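You operate a simulated robot arm through the tools that you are given. There is no shell and no other tool. Be economical: measure what you need, move in short steps, check, and stop when the job is done.

You run a simulated robot arm. Do the job below in one go: nothing can be reset, and whatever is moved stays where it is left.

TASK
Check the height rig at 170 with the metal post.
Fine: pull the height tray out, stand the bottle from it in the green tray, set the dial, and leave the post slid in under the yellow head.
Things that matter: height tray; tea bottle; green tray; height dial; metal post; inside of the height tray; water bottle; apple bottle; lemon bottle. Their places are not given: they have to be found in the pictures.

The check looks at the end state, three seconds after you hand in, the way a careful person would. Anything else that was tipped, shoved, dropped, spilled or broken makes it a failure.

THE ROBOT
A 6-joint arm with a two-finger parallel gripper, fixed in place. Base frame: the origin is at the foot of the arm, x ahead of it, y to its left, z up; the work surface is at about z = 0. Units: m, degrees, N and s.
With the tool pointing down near the work surface it reaches from about 0.14 to 0.58 m from the base axis. Its first joint turns from -66.0 to 66.0 degrees. Payload 2.1 kg.
The tool frame sits at the grasp point between the pads (the TCP): z along the fingers, y along the line on which they close. The tips reach 0.03 m beyond it. The gripper opens to 0.094 m. The fingers are 0.028 m wide and 0.01 m thick; the gripper's body (0.05 by 0.096 m) begins 0.055 m behind the TCP.
Orientation is that of the tool frame in the base frame, as a unit quaternion [x, y, z, w]. With the fingers straight down and closing along the base's y, the tool's x points along the base's -x, its y along +y and its z along -z.

THE INTERFACE
- The arm moves only by the tool servo_tool. Its argument "motion" is a list that holds one entry, the list of rows, each a list of 7 numbers: the shift along the tool's x, y, z in m, then the turn, a rotation vector about the tool's x, y, z in rad, then the finger opening in m, from 0 to 0.094. In form: [[[x, y, z, ax, ay, az, hand], ...]]. A call has 1 to 12 rows; each row shifts and turns the commanded pose from where the row before left it, along the tool's axes as they then stand. Each row takes 0.2 s and may step no farther than 0.05 m and 8.6 degrees from the row before; otherwise, or with a gripper value out of range, the whole call is refused. A pose out of reach is approached as far as the arm can. The call stops where the force on the tool passes 60 N (or 10 N more than at its start, if that is more) or the arm is blocked; 0.2 s more then pass. The fingers move at their own pace (about 0.072 m/s each) and stop on an object; they squeeze with about 40 N. The grip force told is the motor's: it shows also when the fingers shut on nothing. Time passes only in rows, and 0.2 s behind the last, so rows that do not move let the fingers close. The reply holds the time, the measured pose of the TCP, the force on the tool along the base axes, the opening and the grip force, in the units named above and with some noise.
- Cameras (640 x 400 px; columns grow to the right, rows downward): "scene" is fixed at [0.0717, -0.4011, 0.4683]; the picture's right is [0.47, -0.88, 0.00], its down [-0.63, -0.34, -0.69] and it looks along [0.61, 0.33, -0.72] (base axes); focal length 214 px, centre (320, 200). "wrist" rides on the gripper at [-0.037, 0, -0.058] in the tool frame; the picture's right is [0.00, -1.00, 0.00], its down [0.97, 0.00, -0.24] and it looks along [0.24, 0.00, 0.97] (tool axes); focal length 218 px, centre (320, 200).
- grab_frame(camera): a new picture of that camera. The clock stands still meanwhile.
- probe_pixels(camera, pixels): for up to 12 pixels [column, row] of the newest picture of that camera ("zoom" is the newest enlarged one), the place [x, y, z] in the base frame of the surface seen there, good to about 0.002 m. The clock stands still meanwhile.
- close_up(camera, box): a new picture of the part [left, top, right, bottom] of that camera's present view, enlarged. The clock stands still meanwhile.
- job_done(): hands the job in; it is judged then, once.

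Keep the steps short. Do not move on a guess: measure, check each grasp and each placing, and mend mistakes. In all there are 80 turns and 34 pictures (those below and enlarged ones count). Leave the gripper open and the arm clear of the work at the hand-in unless told otherwise, and finish with a single line.

The tools are called after "Emit:" as name(argument=value, ...) on one line, values as JSON. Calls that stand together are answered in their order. servo_tool: Moves the arm, as the interface text tells. Its arguments: {"type":"object","properties":{"motion":{"type":"array","items":{"type":"array","items":{"type":"array","items":{"type":"number"}}}}},"required":["motion"]} The other tools are called the same way: grab_frame (camera) takes a picture; probe_pixels (camera, pixels) gives the place of the surface under pixels of a picture; close_up (camera, box) takes an enlarged picture of a part of a camera's view; job_done () hands the job in.

At the start:

```text
time_s: 0.0
ee_pos: [0.2774, -0.149, 0.3265]
tool_rot: [-0.001, 1.0, -0.001, 0.001]
contact_force: [-0.6, 0.4, -0.5]
width: 0.0942
gripper_force: 0.1
```

scene: 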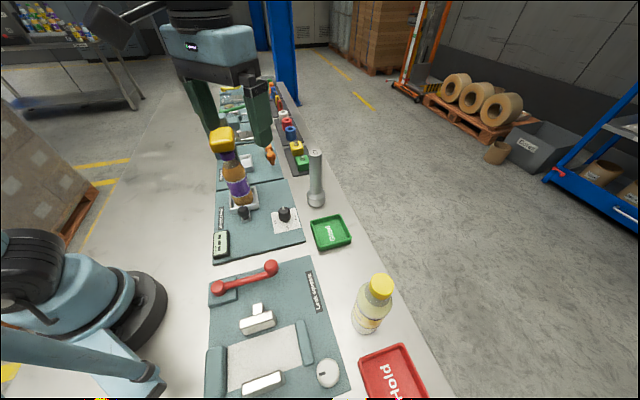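
wrist: 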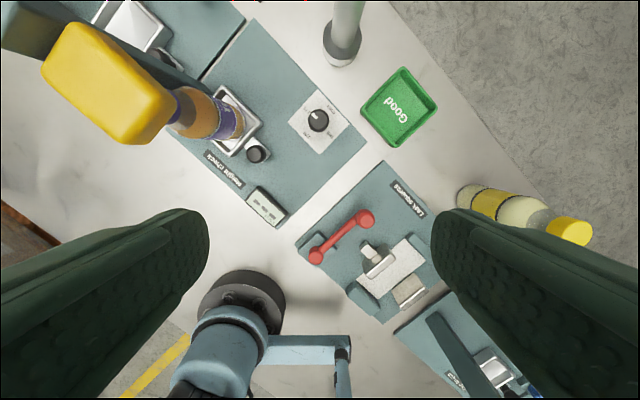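

I see a rig with a bottle under a yellow head near (235,180), a dial at (285,213), the green tray at (330,232) and the post at (316,180). I'll enlarge that area to read the labels.

Emit:
close_up(camera="scene", box=[190, 120, 350, 270])

Emit:
close_up(camera="wrist", box=[40, 0, 440, 240])

```text
2.67 times, centred on (270, 195) of scene
```

zoom: 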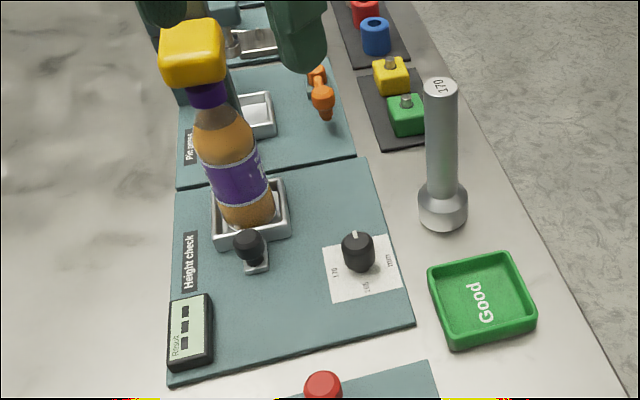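

```text
1.60 times, centred on (240, 120) of wrist
```

zoom: 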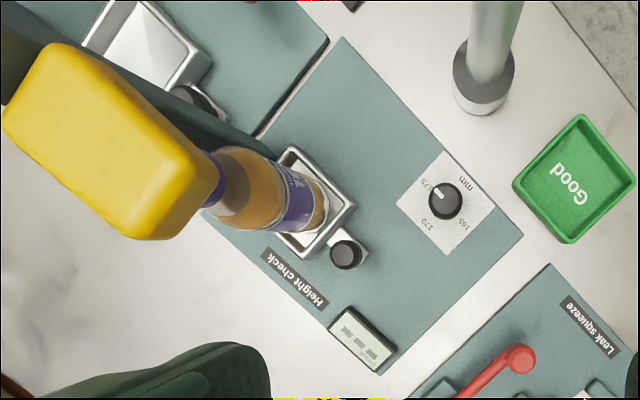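

Next I'll measure the knob, dial, tray, head, post and green tray in the enlarged wrist picture, and the vertical parts in the scene picture.

Emit:
probe_pixels(camera="zoom", pixels=[[345, 253], [445, 202], [438, 188], [429, 223], [464, 226], [439, 190], [295, 150], [355, 207], [308, 257], [367, 238], [342, 38], [522, 236]])

Emit:
probe_pixels(camera="scene", pixels=[[316, 153], [315, 175], [316, 198], [330, 234], [313, 220], [341, 216], [351, 240], [320, 250], [222, 132], [212, 143], [234, 145], [243, 212]])

```text
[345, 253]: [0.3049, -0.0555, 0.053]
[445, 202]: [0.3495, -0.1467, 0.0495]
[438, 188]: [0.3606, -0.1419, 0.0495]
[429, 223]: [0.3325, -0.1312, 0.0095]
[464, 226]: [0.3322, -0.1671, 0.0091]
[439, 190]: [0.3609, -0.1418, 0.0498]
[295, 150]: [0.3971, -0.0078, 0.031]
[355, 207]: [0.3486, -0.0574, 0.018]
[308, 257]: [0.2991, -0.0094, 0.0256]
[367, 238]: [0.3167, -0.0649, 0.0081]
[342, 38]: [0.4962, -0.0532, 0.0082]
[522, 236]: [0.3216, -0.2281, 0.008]
```

```text
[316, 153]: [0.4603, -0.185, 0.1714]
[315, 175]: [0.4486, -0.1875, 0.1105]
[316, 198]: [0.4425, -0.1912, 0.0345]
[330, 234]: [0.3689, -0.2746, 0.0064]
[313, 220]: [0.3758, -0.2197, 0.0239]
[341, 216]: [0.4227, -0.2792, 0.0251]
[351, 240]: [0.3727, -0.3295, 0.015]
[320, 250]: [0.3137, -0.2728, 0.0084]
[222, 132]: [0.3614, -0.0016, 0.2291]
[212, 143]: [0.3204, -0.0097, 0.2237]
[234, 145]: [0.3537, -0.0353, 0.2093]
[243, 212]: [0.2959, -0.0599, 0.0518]
```

The panel is turned 45°: its edge runs along (-0.707,-0.707). The tray centre is near (0.348,-0.008) and its knob near (0.302,-0.057), so the tray pulls out along (-0.707,-0.707). I'll back the tool off, yaw it 45° and tilt it 30°, so it can reach the knob without touching the head.

Emit:
servo_tool(motion=[[[0.0185, 0.0145, 0.038, 0, 0, 0, 0.06], [0.0185, 0.0145, 0.038, 0, 0, 0, 0.06], [0, 0, 0, 0, 0, -0.1309, 0.06], [0, 0, 0, 0, 0, -0.1309, 0.06], [0, 0, 0, 0, 0, -0.1309, 0.06], [0, 0, 0, 0, 0, -0.1309, 0.06], [0, 0, 0, 0, 0, -0.1309, 0.06], [0, 0, 0, 0, 0, -0.1309, 0.06], [0, 0, 0, 0, -0.1309, 0, 0.06], [0, 0, 0, 0, -0.1309, 0, 0.06], [0, 0, 0, 0, -0.1309, 0, 0.06], [0, 0, 0, 0, -0.1309, 0, 0.06]]])

Emit:
grab_frame(camera="wrist")

```text
time_s: 2.6
ee_pos: [0.2402, -0.1203, 0.2499]
tool_rot: [-0.37, 0.892, 0.099, 0.241]
contact_force: [0.2, -0.4, 0.0]
width: 0.06
gripper_force: 0.1
```

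```text
29 pictures are left
```

wrist: 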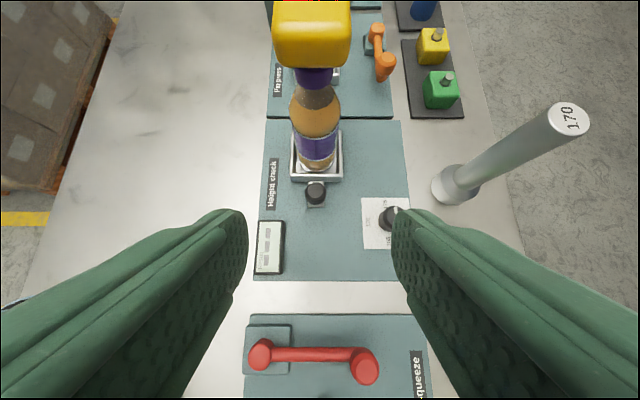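

The view is now lined up with the panel, with the knob at (316,190). I'll measure the knob, tray, bottle and head.

Emit:
close_up(camera="wrist", box=[240, 80, 440, 205])

Emit:
probe_pixels(camera="wrist", pixels=[[316, 186], [316, 197], [316, 205], [307, 190], [325, 190], [292, 180], [342, 180], [317, 160], [317, 120], [314, 72], [280, 55], [346, 55]])

```text
3.20 times, centred on (340, 142) of wrist
```

zoom: 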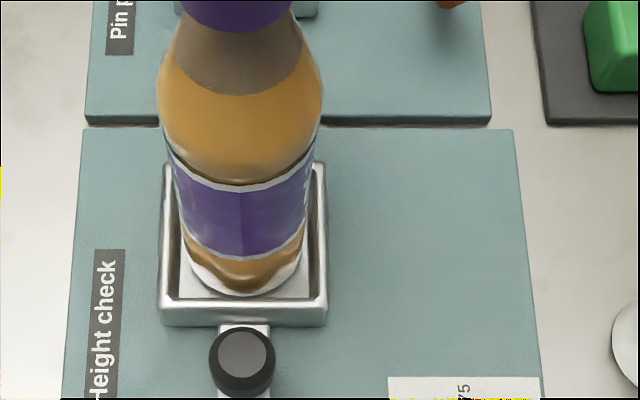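

```text
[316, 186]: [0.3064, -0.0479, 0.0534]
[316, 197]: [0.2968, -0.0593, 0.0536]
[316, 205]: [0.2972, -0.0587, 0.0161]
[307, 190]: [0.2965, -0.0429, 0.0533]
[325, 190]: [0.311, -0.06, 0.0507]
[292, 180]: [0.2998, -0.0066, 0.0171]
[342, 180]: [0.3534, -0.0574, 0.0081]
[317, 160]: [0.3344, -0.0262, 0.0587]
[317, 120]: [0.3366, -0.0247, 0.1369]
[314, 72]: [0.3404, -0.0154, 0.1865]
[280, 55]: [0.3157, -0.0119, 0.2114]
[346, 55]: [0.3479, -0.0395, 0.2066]
```

The knob's axis is at about (0.302,-0.053), it is 22 mm across and its top is at z 0.053. I'll move to a point 0.10 m back from it along the tool axis.

Emit:
servo_tool(motion=[[[0.0084, 0.0013, 0.0379, 0, 0, 0, 0.05], [0.0084, 0.0013, 0.0379, 0, 0, 0, 0.05], [0.0084, 0.0013, 0.0379, 0, 0, 0, 0.05]]])

Emit:
grab_frame(camera="wrist")

```text
time_s: 3.4
ee_pos: [0.2613, -0.0909, 0.1357]
tool_rot: [-0.37, 0.892, 0.099, 0.24]
contact_force: [0.6, 0.5, 0.3]
width: 0.0499
gripper_force: 0.1
```

```text
27 pictures are left
```

wrist: 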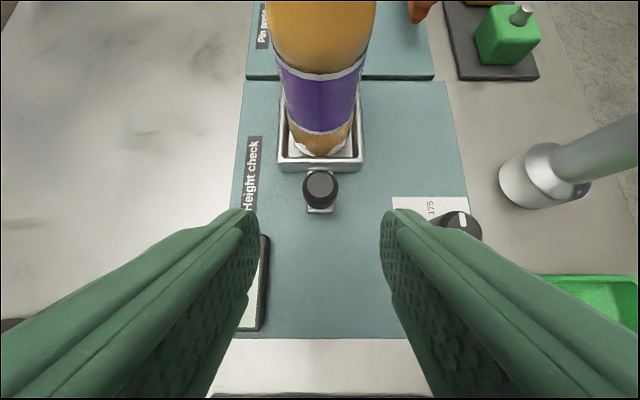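

The knob sits centred between the fingers at (320,188). I'll advance 0.097 m and close on it.

Emit:
servo_tool(motion=[[[0, -0.001, 0.0325, 0, 0, 0, 0.05], [0, -0.001, 0.0325, 0, 0, 0, 0.05], [-0.001, 0, 0.0325, 0, 0, 0, 0.05], [0, 0, 0, 0, 0, 0, 0.015], [0, 0, 0, 0, 0, 0, 0.015], [0, 0, 0, 0, 0, 0, 0.015]]])

Emit:
grab_frame(camera="wrist")

```text
time_s: 4.8
ee_pos: [0.2969, -0.0553, 0.0511]
tool_rot: [-0.372, 0.892, 0.101, 0.238]
contact_force: [-11.0, 13.6, -22.4]
width: 0.0274
gripper_force: 45.1
```

```text
26 pictures are left
```

wrist: 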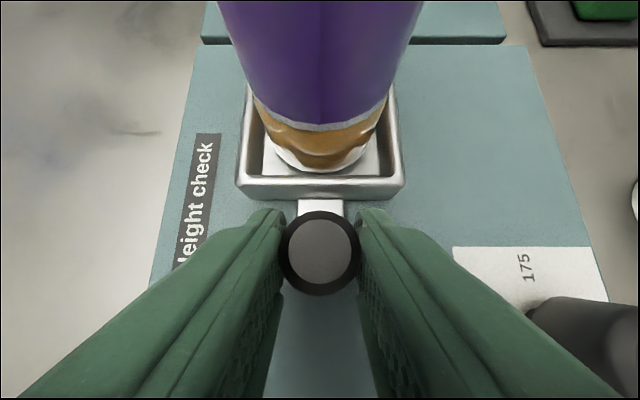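

The knob is gripped (27 mm, 45 N). I'll pull the tray slowly along -u by 0.05 m.

Emit:
servo_tool(motion=[[[0.0043, 0, -0.0025, 0, 0, 0, 0.015], [0.0069, 0, -0.004, 0, 0, 0, 0.015], [0.0069, 0, -0.004, 0, 0, 0, 0.015], [0.0069, 0, -0.004, 0, 0, 0, 0.015], [0.0069, 0, -0.004, 0, 0, 0, 0.015], [0.0069, 0, -0.004, 0, 0, 0, 0.015], [0.0043, 0, -0.0025, 0, 0, 0, 0.015]]])

Emit:
grab_frame(camera="scene")

```text
time_s: 6.4
ee_pos: [0.2615, -0.0922, 0.0552]
tool_rot: [-0.371, 0.892, 0.105, 0.236]
contact_force: [-25.6, 25.2, -21.3]
width: 0.0277
gripper_force: 44.9
```

```text
25 pictures are left
```

scene: 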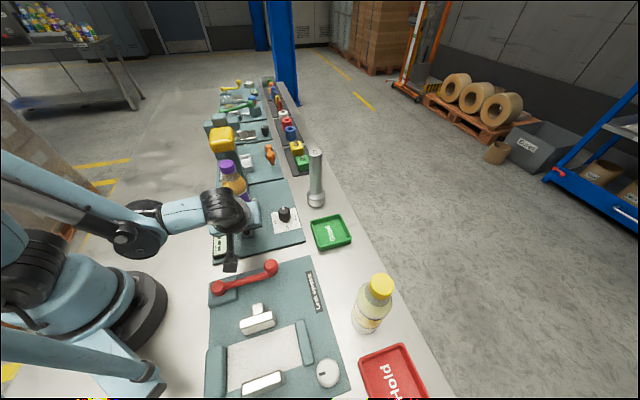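

The bottle came out with the tray and is still upright. There are side forces of about 36 N towards -v and 21 N downward, so I'll ease the command that way and check the force.

Emit:
servo_tool(motion=[[[0.0, 0.0015, 0.0, 0, 0, 0, 0.015], [0.001, 0.0015, 0.002, 0, 0, 0, 0.015]]])

Emit:
grab_frame(camera="wrist")

```text
time_s: 7.0
ee_pos: [0.2623, -0.0906, 0.0539]
tool_rot: [-0.369, 0.892, 0.102, 0.241]
contact_force: [-13.5, 13.9, 35.7]
width: 0.0278
gripper_force: 45.2
```

```text
24 pictures are left
```

wrist: 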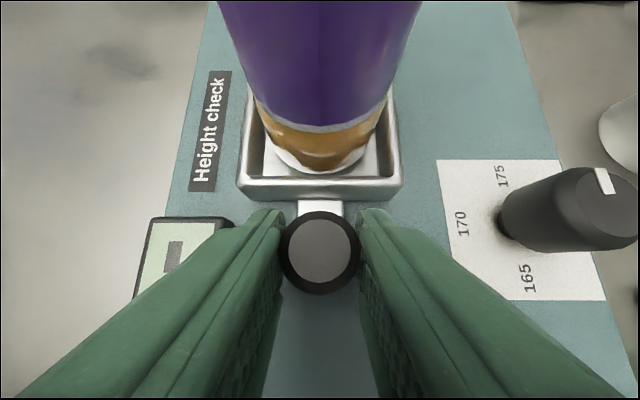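

The force has dropped. Before pulling further I'll check that the display block clears the left finger.

Emit:
probe_pixels(camera="wrist", pixels=[[228, 222], [222, 228], [155, 222], [320, 250], [242, 186], [400, 186], [618, 180], [602, 190], [591, 205], [462, 224], [527, 279], [502, 176]])

```text
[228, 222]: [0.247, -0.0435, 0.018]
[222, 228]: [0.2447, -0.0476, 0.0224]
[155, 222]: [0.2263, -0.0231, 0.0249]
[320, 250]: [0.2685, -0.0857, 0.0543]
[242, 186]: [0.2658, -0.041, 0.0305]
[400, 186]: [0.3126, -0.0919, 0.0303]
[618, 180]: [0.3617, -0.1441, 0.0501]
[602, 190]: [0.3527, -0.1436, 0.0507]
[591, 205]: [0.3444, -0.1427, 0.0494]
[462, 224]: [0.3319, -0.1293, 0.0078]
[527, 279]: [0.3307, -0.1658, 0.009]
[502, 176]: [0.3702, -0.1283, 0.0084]
```

The display is 20 mm clear of the fingers. I'll keep pulling, another 0.04 m.

Emit:
servo_tool(motion=[[[0.0043, 0.0008, -0.0032, 0, 0, 0, 0.015], [0.0069, 0.0003, -0.004, 0, 0, 0, 0.015], [0.0069, 0.0003, -0.004, 0, 0, 0, 0.015], [0.0069, 0.0003, -0.004, 0, 0, 0, 0.015], [0.0043, 0.0002, -0.0025, 0, 0, 0, 0.015]]])

```text
time_s: 8.2
ee_pos: [0.2378, -0.115, 0.0526]
tool_rot: [-0.369, 0.892, 0.098, 0.241]
contact_force: [-4.9, 1.1, 35.3]
width: 0.0269
gripper_force: 45.1
```

Emit:
servo_tool(motion=[[[0.0035, 0, -0.0035, 0, 0, 0, 0.015], [0.0043, 0.0001, -0.0025, 0, 0, 0, 0.015], [0.0043, 0.0001, -0.0025, 0, 0, 0, 0.015]]])

Emit:
grab_frame(camera="wrist")

```text
time_s: 9.0
ee_pos: [0.2277, -0.1253, 0.0567]
tool_rot: [-0.369, 0.892, 0.097, 0.241]
contact_force: [30.5, 8.3, -17.1]
width: 0.0274
gripper_force: 45.2
```

```text
23 pictures are left
```

wrist: 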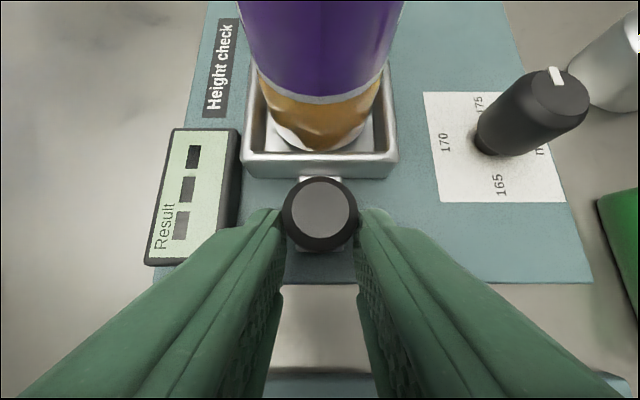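

The tray has reached its stop (about 0.10 m of travel) and the pull is resisted at 30 N. I'll relax, open slightly and back away along the tool axis.

Emit:
servo_tool(motion=[[[-0.0015, 0, 0.001, 0, 0, 0, 0.015], [0, 0, 0, 0, 0, 0, 0.038], [0, 0, 0, 0, 0, 0, 0.038], [0, 0, -0.02, 0, 0, 0, 0.038], [0, 0, -0.04, 0, 0, 0, 0.038], [0, 0, -0.04, 0, 0, 0, 0.06]]])

Emit:
grab_frame(camera="scene")

Emit:
grab_frame(camera="wrist")

```text
time_s: 10.4
ee_pos: [0.1921, -0.156, 0.1436]
tool_rot: [-0.37, 0.892, 0.099, 0.239]
contact_force: [0.0, 0.0, -0.2]
width: 0.06
gripper_force: 0.1
```

```text
22 pictures are left
```

scene: 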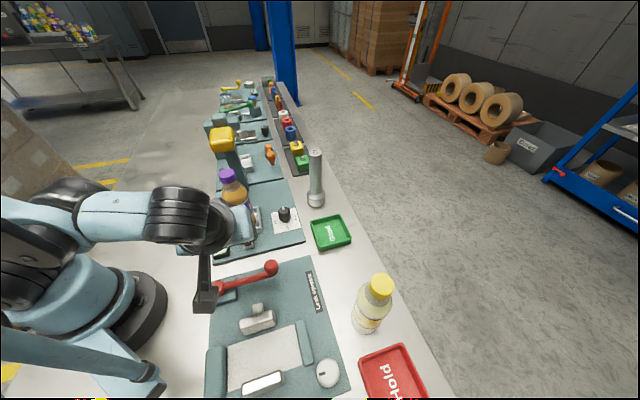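

```text
21 pictures are left
```

wrist: 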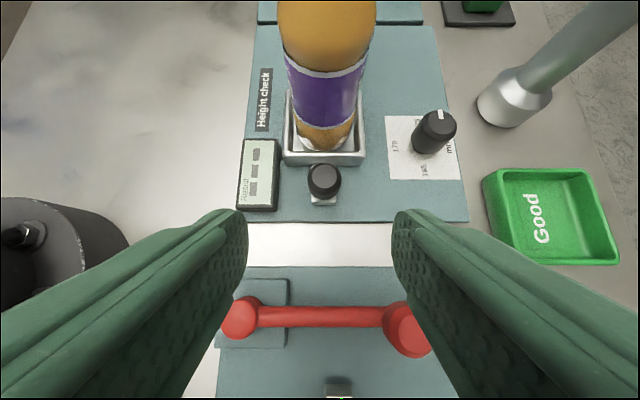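

The tray is out and the bottle stands upright in it. I'll measure the bottle and tray.

Emit:
probe_pixels(camera="scene", pixels=[[227, 172], [222, 175], [232, 174], [228, 181], [231, 188], [236, 195], [223, 129], [212, 143], [234, 143]])

Emit:
probe_pixels(camera="wrist", pixels=[[324, 172], [283, 160], [365, 158], [325, 142], [325, 100], [325, 40], [290, 100], [362, 100], [542, 220], [433, 120], [445, 115], [353, 92]])

```text
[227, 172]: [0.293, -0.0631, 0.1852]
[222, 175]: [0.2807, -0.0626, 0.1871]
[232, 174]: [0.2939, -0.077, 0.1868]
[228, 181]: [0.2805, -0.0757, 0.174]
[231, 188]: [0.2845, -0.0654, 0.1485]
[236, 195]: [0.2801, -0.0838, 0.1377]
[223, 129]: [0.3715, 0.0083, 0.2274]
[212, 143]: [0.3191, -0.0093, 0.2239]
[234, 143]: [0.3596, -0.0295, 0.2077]
```

```text
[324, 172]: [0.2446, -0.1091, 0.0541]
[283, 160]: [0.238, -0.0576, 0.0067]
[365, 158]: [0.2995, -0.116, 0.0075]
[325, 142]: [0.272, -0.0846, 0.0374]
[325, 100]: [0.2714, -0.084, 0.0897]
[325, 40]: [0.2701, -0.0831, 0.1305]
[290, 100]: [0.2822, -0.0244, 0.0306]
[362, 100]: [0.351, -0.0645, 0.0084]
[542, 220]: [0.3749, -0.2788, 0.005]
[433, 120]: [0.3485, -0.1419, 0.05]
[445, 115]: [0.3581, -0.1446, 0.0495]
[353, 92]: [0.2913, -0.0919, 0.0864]
```

The bottle's axis is near (0.287,-0.068), its cap top is at z 0.187 and its body is about 50 mm wide. I'll tilt to 45° and come to a pre-grasp point in front of the bottle.

Emit:
servo_tool(motion=[[[0, 0, -0.01, 0, -0.1309, 0, 0.08], [0, 0, 0, 0, -0.1309, 0, 0.08], [-0.0306, -0.0025, 0.018, 0, 0, 0, 0.08], [-0.0306, -0.0025, 0.018, 0, 0, 0, 0.08]]])

Emit:
grab_frame(camera="wrist")

```text
time_s: 11.4
ee_pos: [0.2738, -0.1015, 0.1664]
tool_rot: [-0.354, 0.853, 0.147, 0.355]
contact_force: [-0.2, 0.1, 0.2]
width: 0.0801
gripper_force: 0.0
out of reach, approached as far as the arm can: row 1, 2
```

```text
20 pictures are left
```

wrist: 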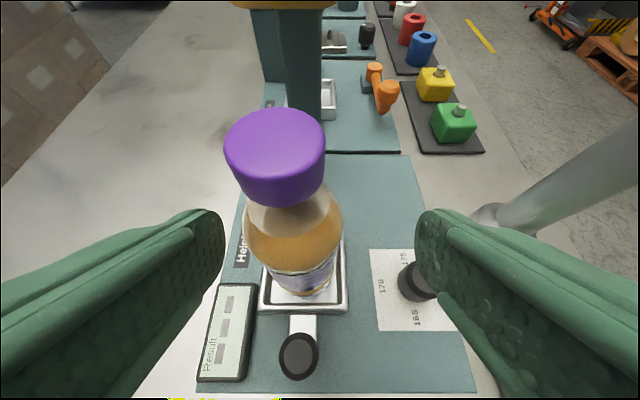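

The first two rows ran out of reach, so the tool is 14 mm too far to the right. I'll correct sideways and down, then advance around the bottle.

Emit:
servo_tool(motion=[[[0.0114, 0.0072, 0, 0, 0, 0, 0.08], [0.0114, 0.0072, 0, 0, 0, 0, 0.08], [0, 0, 0.021, 0, 0, 0, 0.08]]])

Emit:
grab_frame(camera="wrist")

```text
time_s: 12.2
ee_pos: [0.26, -0.0926, 0.1369]
tool_rot: [-0.353, 0.853, 0.147, 0.355]
contact_force: [1.0, 0.8, -0.4]
width: 0.0801
gripper_force: 0.0
```

```text
19 pictures are left
```

wrist: 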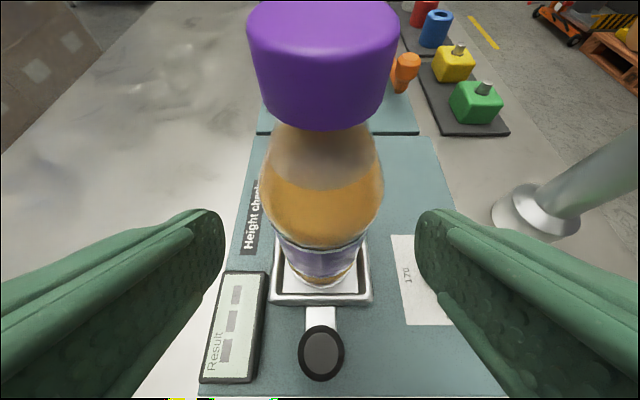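

I'll tilt about 8.5° more so the wrist stays clear of the cap, then lower and advance onto the label zone.

Emit:
servo_tool(motion=[[[0.01, 0, 0, 0, -0.149, 0, 0.08], [0.0102, -0.001, 0, 0, 0, 0, 0.08], [0, 0, 0.026, 0, 0, 0, 0.08], [0, 0, 0.0256, 0, 0, 0, 0.08]]])

Emit:
grab_frame(camera="wrist")

```text
time_s: 13.2
ee_pos: [0.2795, -0.0746, 0.0905]
tool_rot: [-0.341, 0.824, 0.173, 0.417]
contact_force: [0.0, -0.3, 0.1]
width: 0.08
gripper_force: 0.2
```

```text
18 pictures are left
```

wrist: 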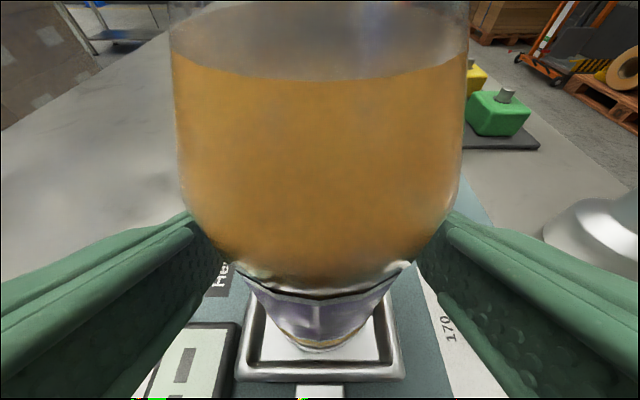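

The bottle is centred between the fingers, so I'll close on it.

Emit:
servo_tool(motion=[[[0, 0, 0, 0, 0, 0, 0.045], [0, 0, 0, 0, 0, 0, 0.035], [0, 0, 0, 0, 0, 0, 0.035], [0, 0, 0, 0, 0, 0, 0.035]]])

```text
time_s: 14.2
ee_pos: [0.2799, -0.0727, 0.0902]
tool_rot: [-0.342, 0.824, 0.173, 0.417]
contact_force: [-0.1, -0.3, 0.0]
width: 0.0586
gripper_force: 40.5
```

The bottle is gripped (59 mm, 40 N). I'll lift it straight up 0.07 m.

Emit:
servo_tool(motion=[[[-0.007, 0, -0.0052, 0, 0, 0, 0.035], [-0.0141, 0, -0.0104, 0, 0, 0, 0.035], [-0.0141, 0, -0.0104, 0, 0, 0, 0.035], [-0.0141, 0, -0.0104, 0, 0, 0, 0.035], [-0.007, 0, -0.0052, 0, 0, 0, 0.035]]])

Emit:
grab_frame(camera="scene")

```text
time_s: 15.4
ee_pos: [0.2824, -0.0717, 0.1617]
tool_rot: [-0.342, 0.824, 0.173, 0.417]
contact_force: [-0.1, 0.1, -3.7]
width: 0.0583
gripper_force: 39.8
```

```text
17 pictures are left
```

scene: 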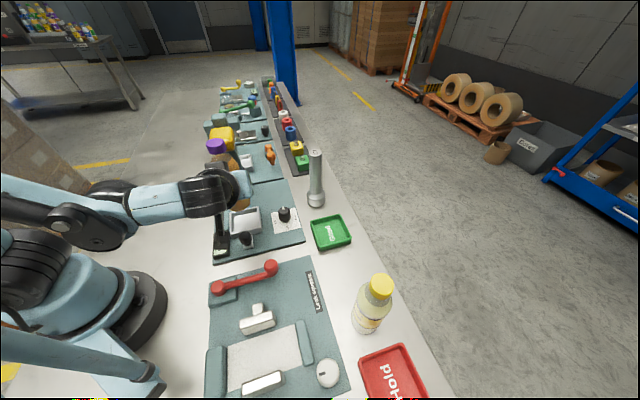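

The bottle weighs about 3.7 N and hangs upright. I'll measure the tray floor, the green tray's corners and the lemon bottle before carrying it over.

Emit:
probe_pixels(camera="scene", pixels=[[246, 220], [240, 228], [315, 221], [341, 218], [347, 236], [321, 244], [330, 230], [379, 285], [372, 320], [335, 235], [245, 237], [216, 144]])

Emit:
close_up(camera="scene", box=[200, 190, 360, 290])

```text
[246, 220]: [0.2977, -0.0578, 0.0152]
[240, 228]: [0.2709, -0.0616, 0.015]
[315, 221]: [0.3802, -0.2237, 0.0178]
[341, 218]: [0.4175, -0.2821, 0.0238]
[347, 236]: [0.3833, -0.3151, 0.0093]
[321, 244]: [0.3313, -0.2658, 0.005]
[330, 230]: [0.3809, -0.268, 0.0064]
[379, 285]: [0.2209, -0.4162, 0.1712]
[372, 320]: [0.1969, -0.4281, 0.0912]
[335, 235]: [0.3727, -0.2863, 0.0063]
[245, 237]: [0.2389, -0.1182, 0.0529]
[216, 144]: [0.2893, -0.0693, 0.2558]
```

```text
4.00 times, centred on (280, 240) of scene
```

zoom: 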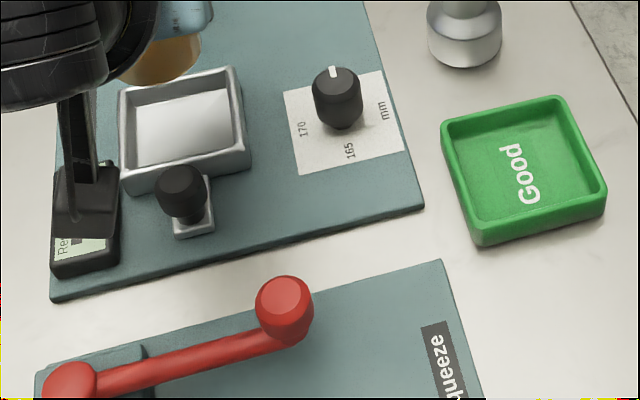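

Emit:
probe_pixels(camera="zoom", pixels=[[446, 126], [554, 99], [603, 190], [481, 234], [463, 142], [545, 118], [583, 188], [488, 222], [525, 172], [332, 76], [335, 85], [331, 70]])

```text
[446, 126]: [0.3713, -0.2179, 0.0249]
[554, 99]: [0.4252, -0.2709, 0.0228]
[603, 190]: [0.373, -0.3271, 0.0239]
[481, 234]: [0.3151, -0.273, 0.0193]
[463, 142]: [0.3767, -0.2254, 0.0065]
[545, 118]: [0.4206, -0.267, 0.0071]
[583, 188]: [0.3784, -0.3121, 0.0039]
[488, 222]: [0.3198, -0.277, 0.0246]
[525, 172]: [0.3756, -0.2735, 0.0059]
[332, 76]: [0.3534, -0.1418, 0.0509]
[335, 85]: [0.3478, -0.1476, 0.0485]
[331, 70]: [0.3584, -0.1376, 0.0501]
```

The green tray's centre is (0.371,-0.272) with its floor at 0.006. The dial pointer is at 45°, which is on 175. I'll carry the bottle halfway, then yaw the hand -35° about the vertical so it stays clear of the lemon bottle.

Emit:
servo_tool(motion=[[[0.0042, -0.0166, -0.0058, 0, 0, 0, 0.035], [0.0085, -0.0332, -0.0115, 0, 0, 0, 0.035], [0.0085, -0.0332, -0.0115, 0, 0, 0, 0.035], [0.0042, -0.0166, -0.0058, 0, 0, 0, 0.035], [0, 0, 0, 0.0984, 0, 0.0725, 0.035], [0, 0, 0, 0.0984, 0, 0.0725, 0.035], [0, 0, 0, 0.0984, 0, 0.0725, 0.035], [0, 0, 0, 0.0984, 0, 0.0725, 0.035], [0, 0, 0, 0.0984, 0, 0.0725, 0.035]]])

Emit:
grab_frame(camera="scene")

```text
time_s: 17.4
ee_pos: [0.3216, -0.1737, 0.1617]
tool_rot: [-0.077, 0.889, 0.039, 0.451]
contact_force: [0.1, -1.1, -3.1]
width: 0.0585
gripper_force: 40.0
```

```text
15 pictures are left
```

scene: 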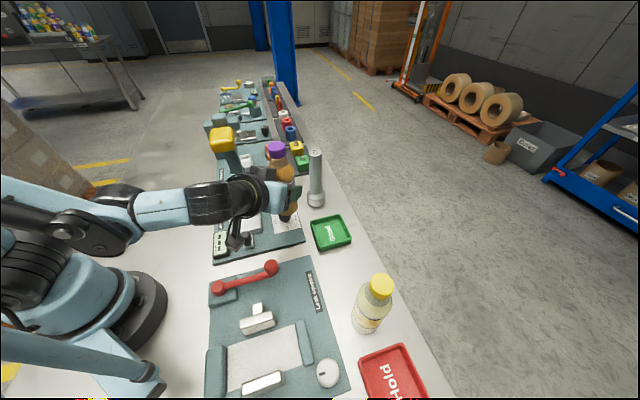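

The bottle is upright and the hand's azimuth is 10°. Next I'll move over the green tray, staying high.

Emit:
servo_tool(motion=[[[-0.0017, -0.0132, 0.0024, 0, 0, 0, 0.035], [-0.0035, -0.0264, 0.0047, 0, 0, 0, 0.035], [-0.0035, -0.0264, 0.0047, 0, 0, 0, 0.035], [-0.0034, -0.0263, 0.0047, 0, 0, 0, 0.035], [-0.0017, -0.0132, 0.0023, 0, 0, 0, 0.035]]])

Emit:
close_up(camera="scene", box=[250, 120, 410, 270])

```text
time_s: 18.6
ee_pos: [0.3619, -0.2744, 0.1622]
tool_rot: [-0.078, 0.889, 0.038, 0.45]
contact_force: [0.3, 0.0, -3.0]
width: 0.0583
gripper_force: 39.5
```

```text
2.67 times, centred on (330, 195) of scene
```

zoom: 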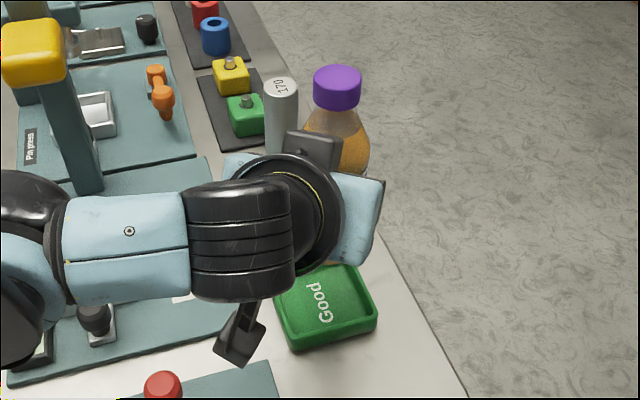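

Emit:
probe_pixels(camera="zoom", pixels=[[337, 75], [316, 78], [358, 74], [338, 87], [336, 67], [340, 100], [350, 150]])

```text
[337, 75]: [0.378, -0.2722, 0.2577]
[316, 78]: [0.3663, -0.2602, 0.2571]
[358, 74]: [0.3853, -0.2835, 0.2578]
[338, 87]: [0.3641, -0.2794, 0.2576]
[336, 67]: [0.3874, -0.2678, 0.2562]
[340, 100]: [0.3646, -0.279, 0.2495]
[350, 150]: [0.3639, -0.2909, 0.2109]
```

The cap's centre is (0.376,-0.273) and the target is (0.371,-0.272). I'll shift back 5 mm and lower, leaving the last centimetre slow.

Emit:
servo_tool(motion=[[[0.003, 0.001, -0.004, 0, 0, 0, 0.035], [0.0131, 0, 0.0096, 0, 0, 0, 0.035], [0.0131, 0, 0.0096, 0, 0, 0, 0.035], [0.0131, 0, 0.0096, 0, 0, 0, 0.035], [0.0131, 0, 0.0096, 0, 0, 0, 0.035], [0.004, 0, 0.003, 0, 0, 0, 0.035], [0.004, 0, 0.003, 0, 0, 0, 0.035]]])

Emit:
grab_frame(camera="wrist")

```text
time_s: 20.2
ee_pos: [0.3546, -0.2757, 0.0872]
tool_rot: [-0.079, 0.889, 0.04, 0.449]
contact_force: [1.3, -0.1, -2.3]
width: 0.0584
gripper_force: 39.6
```

```text
13 pictures are left
```

wrist: 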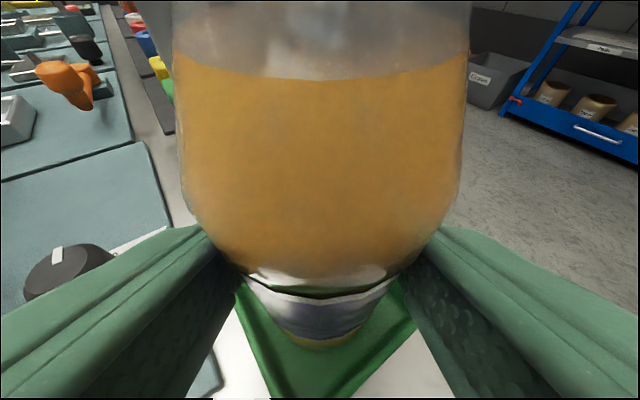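

The base is inside the tray and roughly centred. I'll lower in small steps until it touches.

Emit:
servo_tool(motion=[[[0.0016, 0, 0.0012, 0, 0, 0, 0.035], [0.0016, 0, 0.0012, 0, 0, 0, 0.035], [0.0012, 0, 0.0009, 0, 0, 0, 0.035]]])

```text
time_s: 21.0
ee_pos: [0.3565, -0.2745, 0.0815]
tool_rot: [-0.078, 0.889, 0.039, 0.449]
contact_force: [-0.3, 0.4, -3.3]
width: 0.0584
gripper_force: 39.9
```

Emit:
servo_tool(motion=[[[0.0008, 0, 0.0006, 0, 0, 0, 0.035], [0.0008, 0, 0.0006, 0, 0, 0, 0.035]]])

```text
time_s: 21.6
ee_pos: [0.3565, -0.2745, 0.0814]
tool_rot: [-0.077, 0.888, 0.039, 0.451]
contact_force: [-0.7, 0.6, 9.7]
width: 0.0581
gripper_force: 40.0
```

It has touched down (+9.7 N). I'll open and back straight off along the tool axis.

Emit:
servo_tool(motion=[[[-0.0008, 0, -0.0006, 0, 0, 0, 0.058], [0, 0, 0, 0, 0, 0, 0.08], [0, 0, 0, 0, 0, 0, 0.08], [0, 0, -0.02, 0, 0, 0, 0.08], [0, 0, -0.04, 0, 0, 0, 0.08], [-0.01, 0, -0.045, 0, 0, 0, 0.08], [-0.02, 0, -0.03, 0, 0, 0, 0.08]]])

Emit:
grab_frame(camera="wrist")

```text
time_s: 23.2
ee_pos: [0.3026, -0.2725, 0.1872]
tool_rot: [-0.078, 0.889, 0.039, 0.45]
contact_force: [0.6, -0.1, 0.3]
width: 0.0799
gripper_force: 0.0
out of reach, approached as far as the arm can: row 6, 7
```

```text
12 pictures are left
```

wrist: 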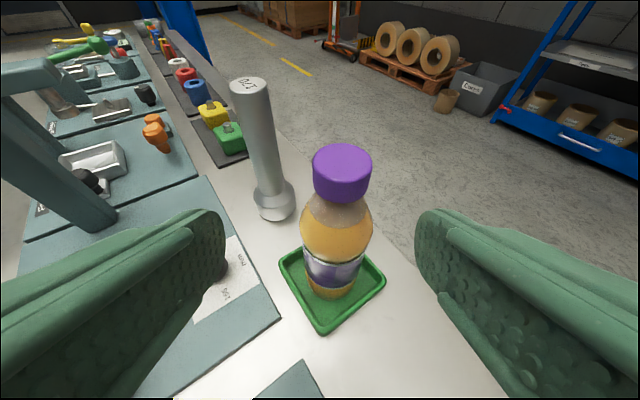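

The tea bottle stands in the green tray. Next is the dial: I'll untilt the hand to vertical and yaw it 40° clockwise in advance, which leaves room for the 90° counter-clockwise turn.

Emit:
servo_tool(motion=[[[0, 0, 0, 0, 0.1337, 0, 0.05], [0, 0, 0, 0, 0.1337, 0, 0.05], [0, 0, 0, 0, 0.1337, 0, 0.05], [0, 0, 0, 0, 0.1337, 0, 0.05], [0, 0, 0, 0, 0.1337, 0, 0.05], [0, 0, 0, 0, 0.1337, 0, 0.05], [0, 0, 0, 0, 0.1337, 0, 0.05], [0, 0, 0, 0, 0, 0.14, 0.05], [0, 0, 0, 0, 0, 0.14, 0.05], [0, 0, 0, 0, 0, 0.14, 0.05], [0, 0, 0, 0, 0, 0.14, 0.05], [0, 0, 0, 0, 0, 0.14, 0.05]]])

```text
time_s: 25.8
ee_pos: [0.3043, -0.2721, 0.1844]
tool_rot: [0.261, 0.965, 0.0, 0.0]
contact_force: [-0.6, -0.3, -0.3]
width: 0.0498
gripper_force: 0.1
```

Emit:
servo_tool(motion=[[[0.006, 0.033, 0, 0, 0, 0, 0.05], [0.006, 0.033, 0, 0, 0, 0, 0.05], [0.006, 0.033, 0, 0, 0, 0, 0.05], [0.006, 0.033, 0, 0, 0, 0, 0.05], [0, 0, 0.03, 0, 0, 0, 0.05], [0, 0, 0.024, 0, 0, 0, 0.05]]])

Emit:
grab_frame(camera="wrist")

```text
time_s: 27.2
ee_pos: [0.35, -0.1471, 0.1316]
tool_rot: [0.259, 0.966, -0.001, 0.001]
contact_force: [-0.2, 0.2, 0.6]
width: 0.0499
gripper_force: 0.1
```

```text
11 pictures are left
```

wrist: 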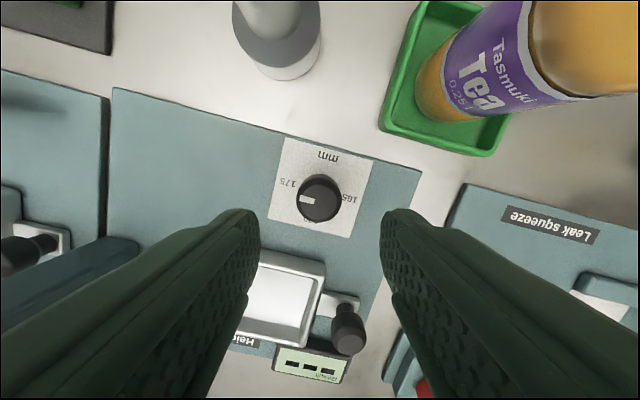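

Emit:
probe_pixels(camera="wrist", pixels=[[319, 197], [302, 199], [313, 199], [300, 205], [341, 196], [320, 176], [320, 218], [288, 184], [351, 198]])

Emit:
close_up(camera="wrist", box=[260, 130, 380, 250])

```text
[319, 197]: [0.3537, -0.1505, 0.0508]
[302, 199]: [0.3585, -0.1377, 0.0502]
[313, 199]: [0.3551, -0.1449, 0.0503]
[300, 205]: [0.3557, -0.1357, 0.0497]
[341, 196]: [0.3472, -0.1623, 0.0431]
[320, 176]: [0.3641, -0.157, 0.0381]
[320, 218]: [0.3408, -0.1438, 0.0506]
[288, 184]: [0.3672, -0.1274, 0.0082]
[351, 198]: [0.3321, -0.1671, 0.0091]
```

```text
3.33 times, centred on (320, 190) of wrist
```

zoom: 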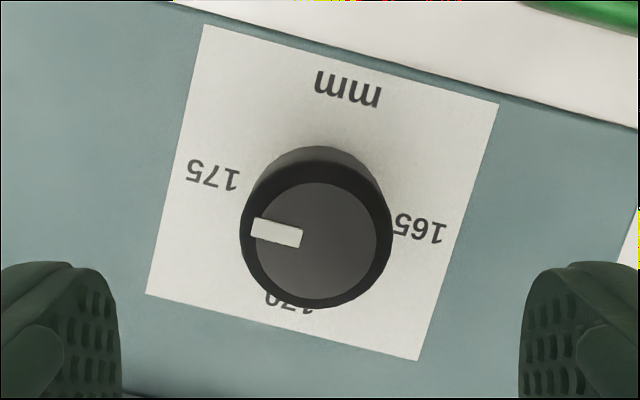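

The pointer lies exactly on 175 along the card axis. 170 is 90° counter-clockwise from it, and the knob's axis is near (0.350,-0.148). I'll lower over the knob and grip it.

Emit:
servo_tool(motion=[[[0, -0.0005, 0.03, 0, 0, 0, 0.05], [0, 0, 0.03, 0, 0, 0, 0.05], [0, 0, 0.026, 0, 0, 0, 0.05], [0, 0, 0, 0, 0, 0, 0.015], [0, 0, 0, 0, 0, 0, 0.015], [0, 0, 0, 0, 0, 0, 0.015]]])

```text
time_s: 28.6
ee_pos: [0.3486, -0.1462, 0.0454]
tool_rot: [0.259, 0.966, 0.0, 0.001]
contact_force: [8.9, 14.1, -3.8]
width: 0.0313
gripper_force: 44.8
```

The knob is gripped at 31 mm. I'll turn it 90° counter-clockwise.

Emit:
servo_tool(motion=[[[0, 0.001, 0, 0, 0, 0, 0.015], [0, 0, 0, 0, 0, -0.1428, 0.015], [0, 0, 0, 0, 0, -0.1428, 0.015], [0, 0, 0, 0, 0, -0.1428, 0.015], [0, 0, 0, 0, 0, -0.1428, 0.015], [0, 0, 0, 0, 0, -0.1428, 0.015], [0, 0, 0, 0, 0, -0.1428, 0.015], [0, 0, 0, 0, 0, -0.1428, 0.015], [0, 0, 0, 0, 0, -0.1428, 0.015], [0, 0, 0, 0, 0, -0.1428, 0.015], [0, 0, 0, 0, 0, -0.1428, 0.015], [0, 0, 0, 0, 0, -0.1428, 0.015]]])

```text
time_s: 31.2
ee_pos: [0.3508, -0.1462, 0.0438]
tool_rot: [-0.5, 0.866, -0.006, -0.001]
contact_force: [12.9, -30.3, 23.0]
width: 0.0313
gripper_force: 45.0
```

Turned. I'll open, rise straight up and check the pointer.

Emit:
servo_tool(motion=[[[0, 0, 0, 0, 0, 0, 0.05], [0, 0, 0, 0, 0, 0, 0.05], [0, 0, -0.03, 0, 0, 0, 0.05], [0, 0, -0.03, 0, 0, 0, 0.05], [0, 0, -0.04, 0, 0, 0, 0.05]]])

Emit:
close_up(camera="wrist", box=[260, 130, 380, 250])

```text
time_s: 32.4
ee_pos: [0.3471, -0.1425, 0.1459]
tool_rot: [-0.499, 0.866, 0.0, -0.001]
contact_force: [0.5, 0.5, 0.8]
width: 0.0501
gripper_force: 0.1
```

```text
3.33 times, centred on (320, 190) of wrist
```

zoom: 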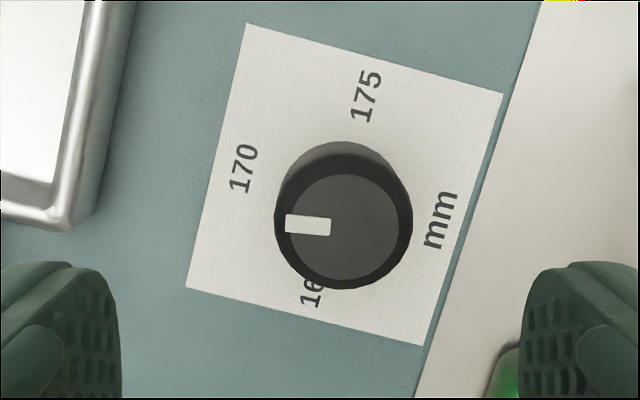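

The pointer looks about 10° past 170. I'll measure it.

Emit:
probe_pixels(camera="zoom", pixels=[[287, 224], [329, 226], [270, 29], [247, 24], [187, 287], [421, 345], [500, 94], [243, 170], [310, 292], [364, 94], [345, 185], [346, 262]])

```text
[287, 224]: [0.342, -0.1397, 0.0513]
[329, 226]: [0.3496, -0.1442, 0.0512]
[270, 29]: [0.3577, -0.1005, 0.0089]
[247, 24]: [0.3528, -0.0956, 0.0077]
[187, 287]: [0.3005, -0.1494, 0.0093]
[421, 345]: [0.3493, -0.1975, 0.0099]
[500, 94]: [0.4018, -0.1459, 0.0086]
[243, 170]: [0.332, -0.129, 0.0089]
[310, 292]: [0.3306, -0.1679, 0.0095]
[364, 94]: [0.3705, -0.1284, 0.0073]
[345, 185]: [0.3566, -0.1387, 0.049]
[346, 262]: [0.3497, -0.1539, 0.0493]
```

The pointer is at about 145° and 170 sits at 135°. I'll regrip centred on (0.351,-0.147) and turn it back about 9.5°.

Emit:
servo_tool(motion=[[[0.002, -0.0056, 0.03, 0, 0, 0, 0.05], [0, 0, 0.04, 0, 0, 0, 0.05], [0, 0, 0.031, 0, 0, 0, 0.05], [0, 0, 0, 0, 0, 0, 0.015], [0, 0, 0, 0, 0, 0, 0.015], [0, 0, 0, 0, 0, 0, 0.015], [0, 0, 0, 0, 0, 0.055, 0.015], [0, 0, 0, 0, 0, 0.055, 0.015], [0, 0, 0, 0, 0, 0.055, 0.015]]])

Emit:
servo_tool(motion=[[[0, 0, 0, 0, 0, 0, 0.05], [0, 0, 0, 0, 0, 0, 0.05], [0, 0, -0.03, 0, 0, 0, 0.05], [0, 0, -0.03, 0, 0, 0, 0.05], [0, 0, -0.04, 0, 0, 0, 0.05]]])

Emit:
close_up(camera="wrist", box=[260, 130, 380, 250])

```text
time_s: 34.4
ee_pos: [0.3506, -0.1473, 0.0436]
tool_rot: [-0.426, 0.905, 0.006, -0.005]
contact_force: [-40.5, 19.5, -14.9]
width: 0.0313
gripper_force: 44.7
```

```text
time_s: 35.6
ee_pos: [0.3537, -0.1484, 0.1429]
tool_rot: [-0.426, 0.905, 0.0, 0.0]
contact_force: [0.8, 0.3, 0.2]
width: 0.05
gripper_force: 0.0
```

```text
3.33 times, centred on (320, 190) of wrist
```

zoom: 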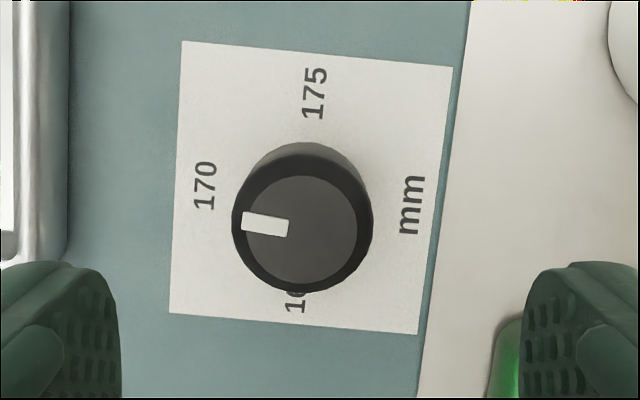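

Emit:
probe_pixels(camera="zoom", pixels=[[244, 213], [288, 220], [242, 229], [288, 236], [182, 43], [450, 68], [171, 310], [415, 332], [302, 235]])

```text
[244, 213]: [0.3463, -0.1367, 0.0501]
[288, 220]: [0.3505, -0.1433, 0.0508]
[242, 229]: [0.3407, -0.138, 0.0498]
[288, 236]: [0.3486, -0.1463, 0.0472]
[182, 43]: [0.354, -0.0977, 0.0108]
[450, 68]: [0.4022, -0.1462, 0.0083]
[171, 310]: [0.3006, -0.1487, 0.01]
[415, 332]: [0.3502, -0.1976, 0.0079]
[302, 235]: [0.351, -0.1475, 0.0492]
```

The pointer is now some 3–6° short, on the clockwise side. I'll make one fine correction: recentre, grip and turn 3° counter-clockwise.

Emit:
servo_tool(motion=[[[0.0008, 0.0029, 0.03, 0, 0, 0, 0.05], [0, 0, 0.04, 0, 0, 0, 0.05], [0, 0, 0.028, 0, 0, 0, 0.05], [0, 0, 0, 0, 0, 0, 0.015], [0, 0, 0, 0, 0, 0, 0.015], [0, 0, 0, 0, 0, 0, 0.015], [0, 0, 0, 0, 0, -0.05, 0.015], [0, 0, 0, 0, 0, 0, 0.015]]])

Emit:
servo_tool(motion=[[[0, 0, 0, 0, 0, 0, 0.05], [0, 0, 0, 0, 0, 0, 0.05], [0, 0, -0.03, 0, 0, 0, 0.05], [0, 0, -0.03, 0, 0, 0, 0.05], [0, 0, -0.04, 0, 0, 0, 0.05]]])

Emit:
close_up(camera="wrist", box=[260, 130, 380, 250])

```text
time_s: 37.4
ee_pos: [0.3507, -0.1464, 0.0476]
tool_rot: [-0.449, 0.893, 0.003, -0.001]
contact_force: [-13.4, 19.7, 16.6]
width: 0.0313
gripper_force: 45.0
```

```text
time_s: 38.6
ee_pos: [0.3529, -0.1481, 0.1477]
tool_rot: [-0.448, 0.894, 0.0, 0.001]
contact_force: [-0.3, 0.4, -0.5]
width: 0.0501
gripper_force: 0.1
```

```text
3.33 times, centred on (320, 190) of wrist
```

zoom: 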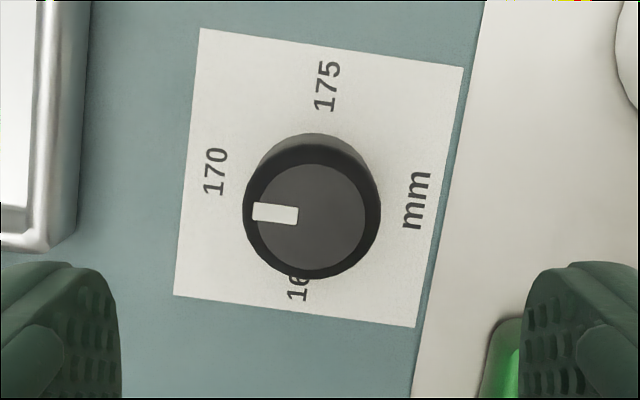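

The pointer is now within about 2° of 170, so the dial is done. Next is the post, standing at about (0.450,-0.189) with its top at 0.171. I'll raise the hand and turn it so the fingers close along the tray's direction.

Emit:
servo_tool(motion=[[[0, 0, -0.04, 0, 0, 0.1427, 0.07], [0, 0, -0.04, 0, 0, 0.1427, 0.07], [0, 0, 0, 0, 0, 0.1427, 0.07], [0, 0, 0, 0, 0, 0.1427, 0.07], [0, 0, 0, 0, 0, 0.1427, 0.07], [0, 0, 0, 0, 0, 0.1427, 0.07], [0, 0, 0, 0, 0, 0.1427, 0.07], [0, 0, 0, 0, 0, 0.1427, 0.07], [0, 0, 0, 0, 0, 0.1427, 0.07], [0, 0, 0, 0, 0, 0.1427, 0.07], [0, 0, 0, 0, 0, 0.1427, 0.07], [0, 0, 0, 0, 0, 0.1427, 0.07]]])

Emit:
grab_frame(camera="wrist")

```text
time_s: 41.2
ee_pos: [0.351, -0.1476, 0.2259]
tool_rot: [0.383, 0.924, 0.0, 0.001]
contact_force: [0.4, 0.4, 0.0]
width: 0.07
gripper_force: 0.0
```

```text
6 pictures are left
```

wrist: 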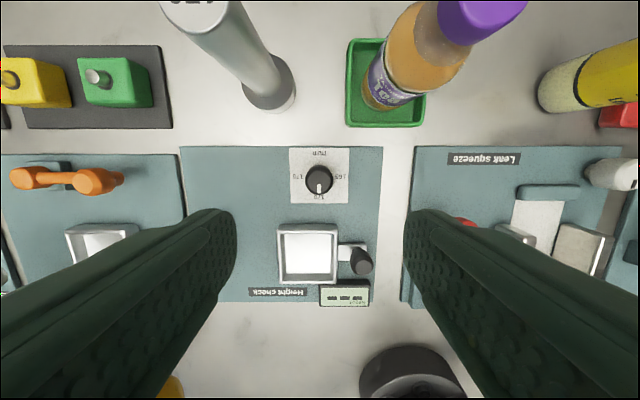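

The tray interior and the post are both visible. I'll measure them.

Emit:
probe_pixels(camera="wrist", pixels=[[279, 227], [337, 225], [338, 281], [282, 281], [308, 252], [287, 235], [331, 273], [195, 5], [225, 30], [245, 60], [271, 100], [210, 8]])

Emit:
probe_pixels(camera="scene", pixels=[[316, 152], [311, 153], [321, 153], [315, 150], [316, 156]])

```text
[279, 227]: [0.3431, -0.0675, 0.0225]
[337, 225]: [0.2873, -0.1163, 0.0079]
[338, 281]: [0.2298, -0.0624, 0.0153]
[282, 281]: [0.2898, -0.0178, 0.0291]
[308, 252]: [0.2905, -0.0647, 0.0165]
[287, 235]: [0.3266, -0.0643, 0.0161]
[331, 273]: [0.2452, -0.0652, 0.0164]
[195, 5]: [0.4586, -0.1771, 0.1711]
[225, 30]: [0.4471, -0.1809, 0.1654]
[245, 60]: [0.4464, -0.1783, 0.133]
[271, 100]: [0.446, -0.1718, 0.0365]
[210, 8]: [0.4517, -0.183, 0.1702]
```

```text
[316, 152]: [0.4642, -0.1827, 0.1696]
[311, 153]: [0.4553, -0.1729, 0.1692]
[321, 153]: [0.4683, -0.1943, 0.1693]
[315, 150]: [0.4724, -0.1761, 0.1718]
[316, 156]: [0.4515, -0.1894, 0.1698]
```

The tray's centre is (0.287,-0.065) with its floor at 0.016. The post's axis is at (0.462,-0.183) and it is about 25 mm across. I'll move over the post and lower around it.

Emit:
servo_tool(motion=[[[-0.0345, 0.0178, 0, 0, 0, 0, 0.07], [-0.0345, 0.0178, 0, 0, 0, 0, 0.07], [-0.0345, 0.0178, 0, 0, 0, 0, 0.07], [0, 0, 0, 0, 0, 0, 0.07], [0, 0, 0.025, 0, 0, 0, 0.07]]])

Emit:
grab_frame(camera="wrist")

```text
time_s: 42.4
ee_pos: [0.4604, -0.1802, 0.2]
tool_rot: [0.382, 0.924, -0.001, 0.0]
contact_force: [0.0, 0.8, 0.5]
width: 0.0702
gripper_force: 0.1
```

```text
5 pictures are left
```

wrist: 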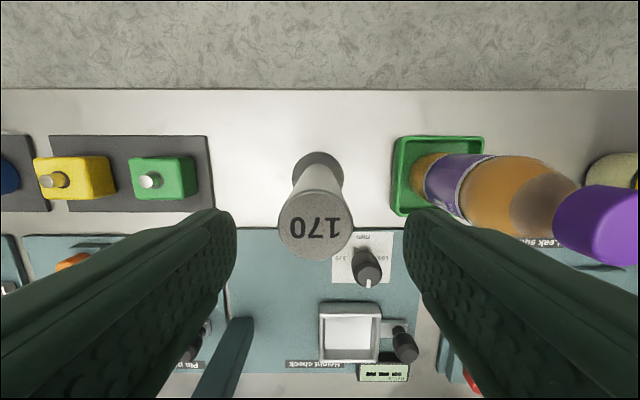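

Emit:
probe_pixels(camera="wrist", pixels=[[316, 224], [282, 224], [350, 224], [316, 190], [316, 257]])

```text
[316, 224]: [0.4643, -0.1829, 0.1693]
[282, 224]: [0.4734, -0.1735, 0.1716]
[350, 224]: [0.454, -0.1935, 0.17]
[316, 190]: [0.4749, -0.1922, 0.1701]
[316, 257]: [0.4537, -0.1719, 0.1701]
```

The top's centre is (0.464,-0.183). I'll shift 4.5 mm, lower to z 0.13 and close.

Emit:
servo_tool(motion=[[[-0.0045, 0.0006, 0.01, 0, 0, 0, 0.07], [0, 0, 0.03, 0, 0, 0, 0.07], [0, 0, 0.03, 0, 0, 0, 0.07], [0, 0, 0, 0, 0, 0, 0.015], [0, 0, 0, 0, 0, 0, 0.015], [0, 0, 0, 0, 0, 0, 0.015], [0, 0, 0, 0, 0, 0, 0.015]]])

```text
time_s: 44.0
ee_pos: [0.4643, -0.1855, 0.1283]
tool_rot: [0.382, 0.924, 0.0, 0.002]
contact_force: [0.5, 0.1, 0.5]
width: 0.0334
gripper_force: 40.1
```

The post is gripped (33 mm, 40 N). I'll lift it 0.08 m.

Emit:
servo_tool(motion=[[[0, 0, -0.01, 0, 0, 0, 0.015], [0, 0, -0.02, 0, 0, 0, 0.015], [0, 0, -0.025, 0, 0, 0, 0.015], [0, 0, -0.025, 0, 0, 0, 0.015]]])

```text
time_s: 45.0
ee_pos: [0.4636, -0.1857, 0.2097]
tool_rot: [0.382, 0.924, 0.0, 0.0]
contact_force: [-1.0, 0.7, -4.7]
width: 0.0334
gripper_force: 40.2
```

The post weighs about 4.7 N and is held firmly. I'll carry it in an arc that keeps clear of the yellow head, to above the tray.

Emit:
servo_tool(motion=[[[0.015, -0.0134, 0, 0, 0, 0, 0.015], [0.0298, -0.0134, 0, 0, 0, 0, 0.015], [0.0298, -0.0134, 0, 0, 0, 0, 0.015], [0.0298, 0, 0, 0, 0, 0, 0.015], [0.0298, 0, 0, 0, 0, 0, 0.015], [0.0298, 0, 0, 0, 0, 0, 0.015], [0.0298, 0, 0, 0, 0, 0, 0.015], [0.0147, 0, 0, 0, 0, 0, 0.015]]])

Emit:
grab_frame(camera="wrist")

```text
time_s: 46.8
ee_pos: [0.2892, -0.0672, 0.2088]
tool_rot: [0.382, 0.924, -0.001, 0.0]
contact_force: [-0.6, -1.5, -3.9]
width: 0.0332
gripper_force: 39.6
```

```text
4 pictures are left
```

wrist: 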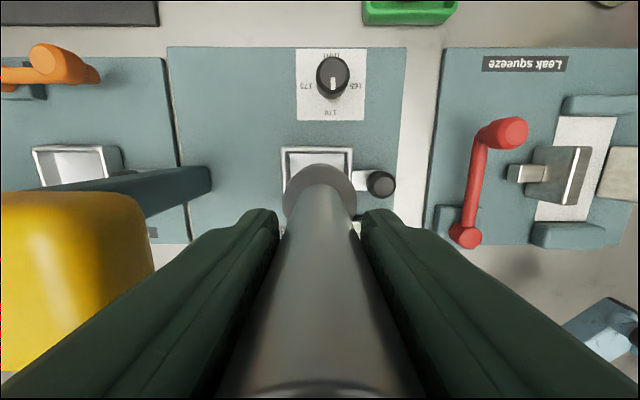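

The post is centred over the tray. I'll lower it to just above the floor, then take small steps.

Emit:
servo_tool(motion=[[[0, 0, 0.02, 0, 0, 0, 0.015], [0, 0, 0.02, 0, 0, 0, 0.015], [0, 0, 0.012, 0, 0, 0, 0.015], [0, 0, 0.004, 0, 0, 0, 0.015], [0, 0, 0.003, 0, 0, 0, 0.015], [0, 0, 0.002, 0, 0, 0, 0.015], [0, 0, 0.001, 0, 0, 0, 0.015]]])

```text
time_s: 48.4
ee_pos: [0.2878, -0.0688, 0.1475]
tool_rot: [0.383, 0.924, 0.0, 0.001]
contact_force: [0.3, -1.0, -4.8]
width: 0.0332
gripper_force: 40.1
```

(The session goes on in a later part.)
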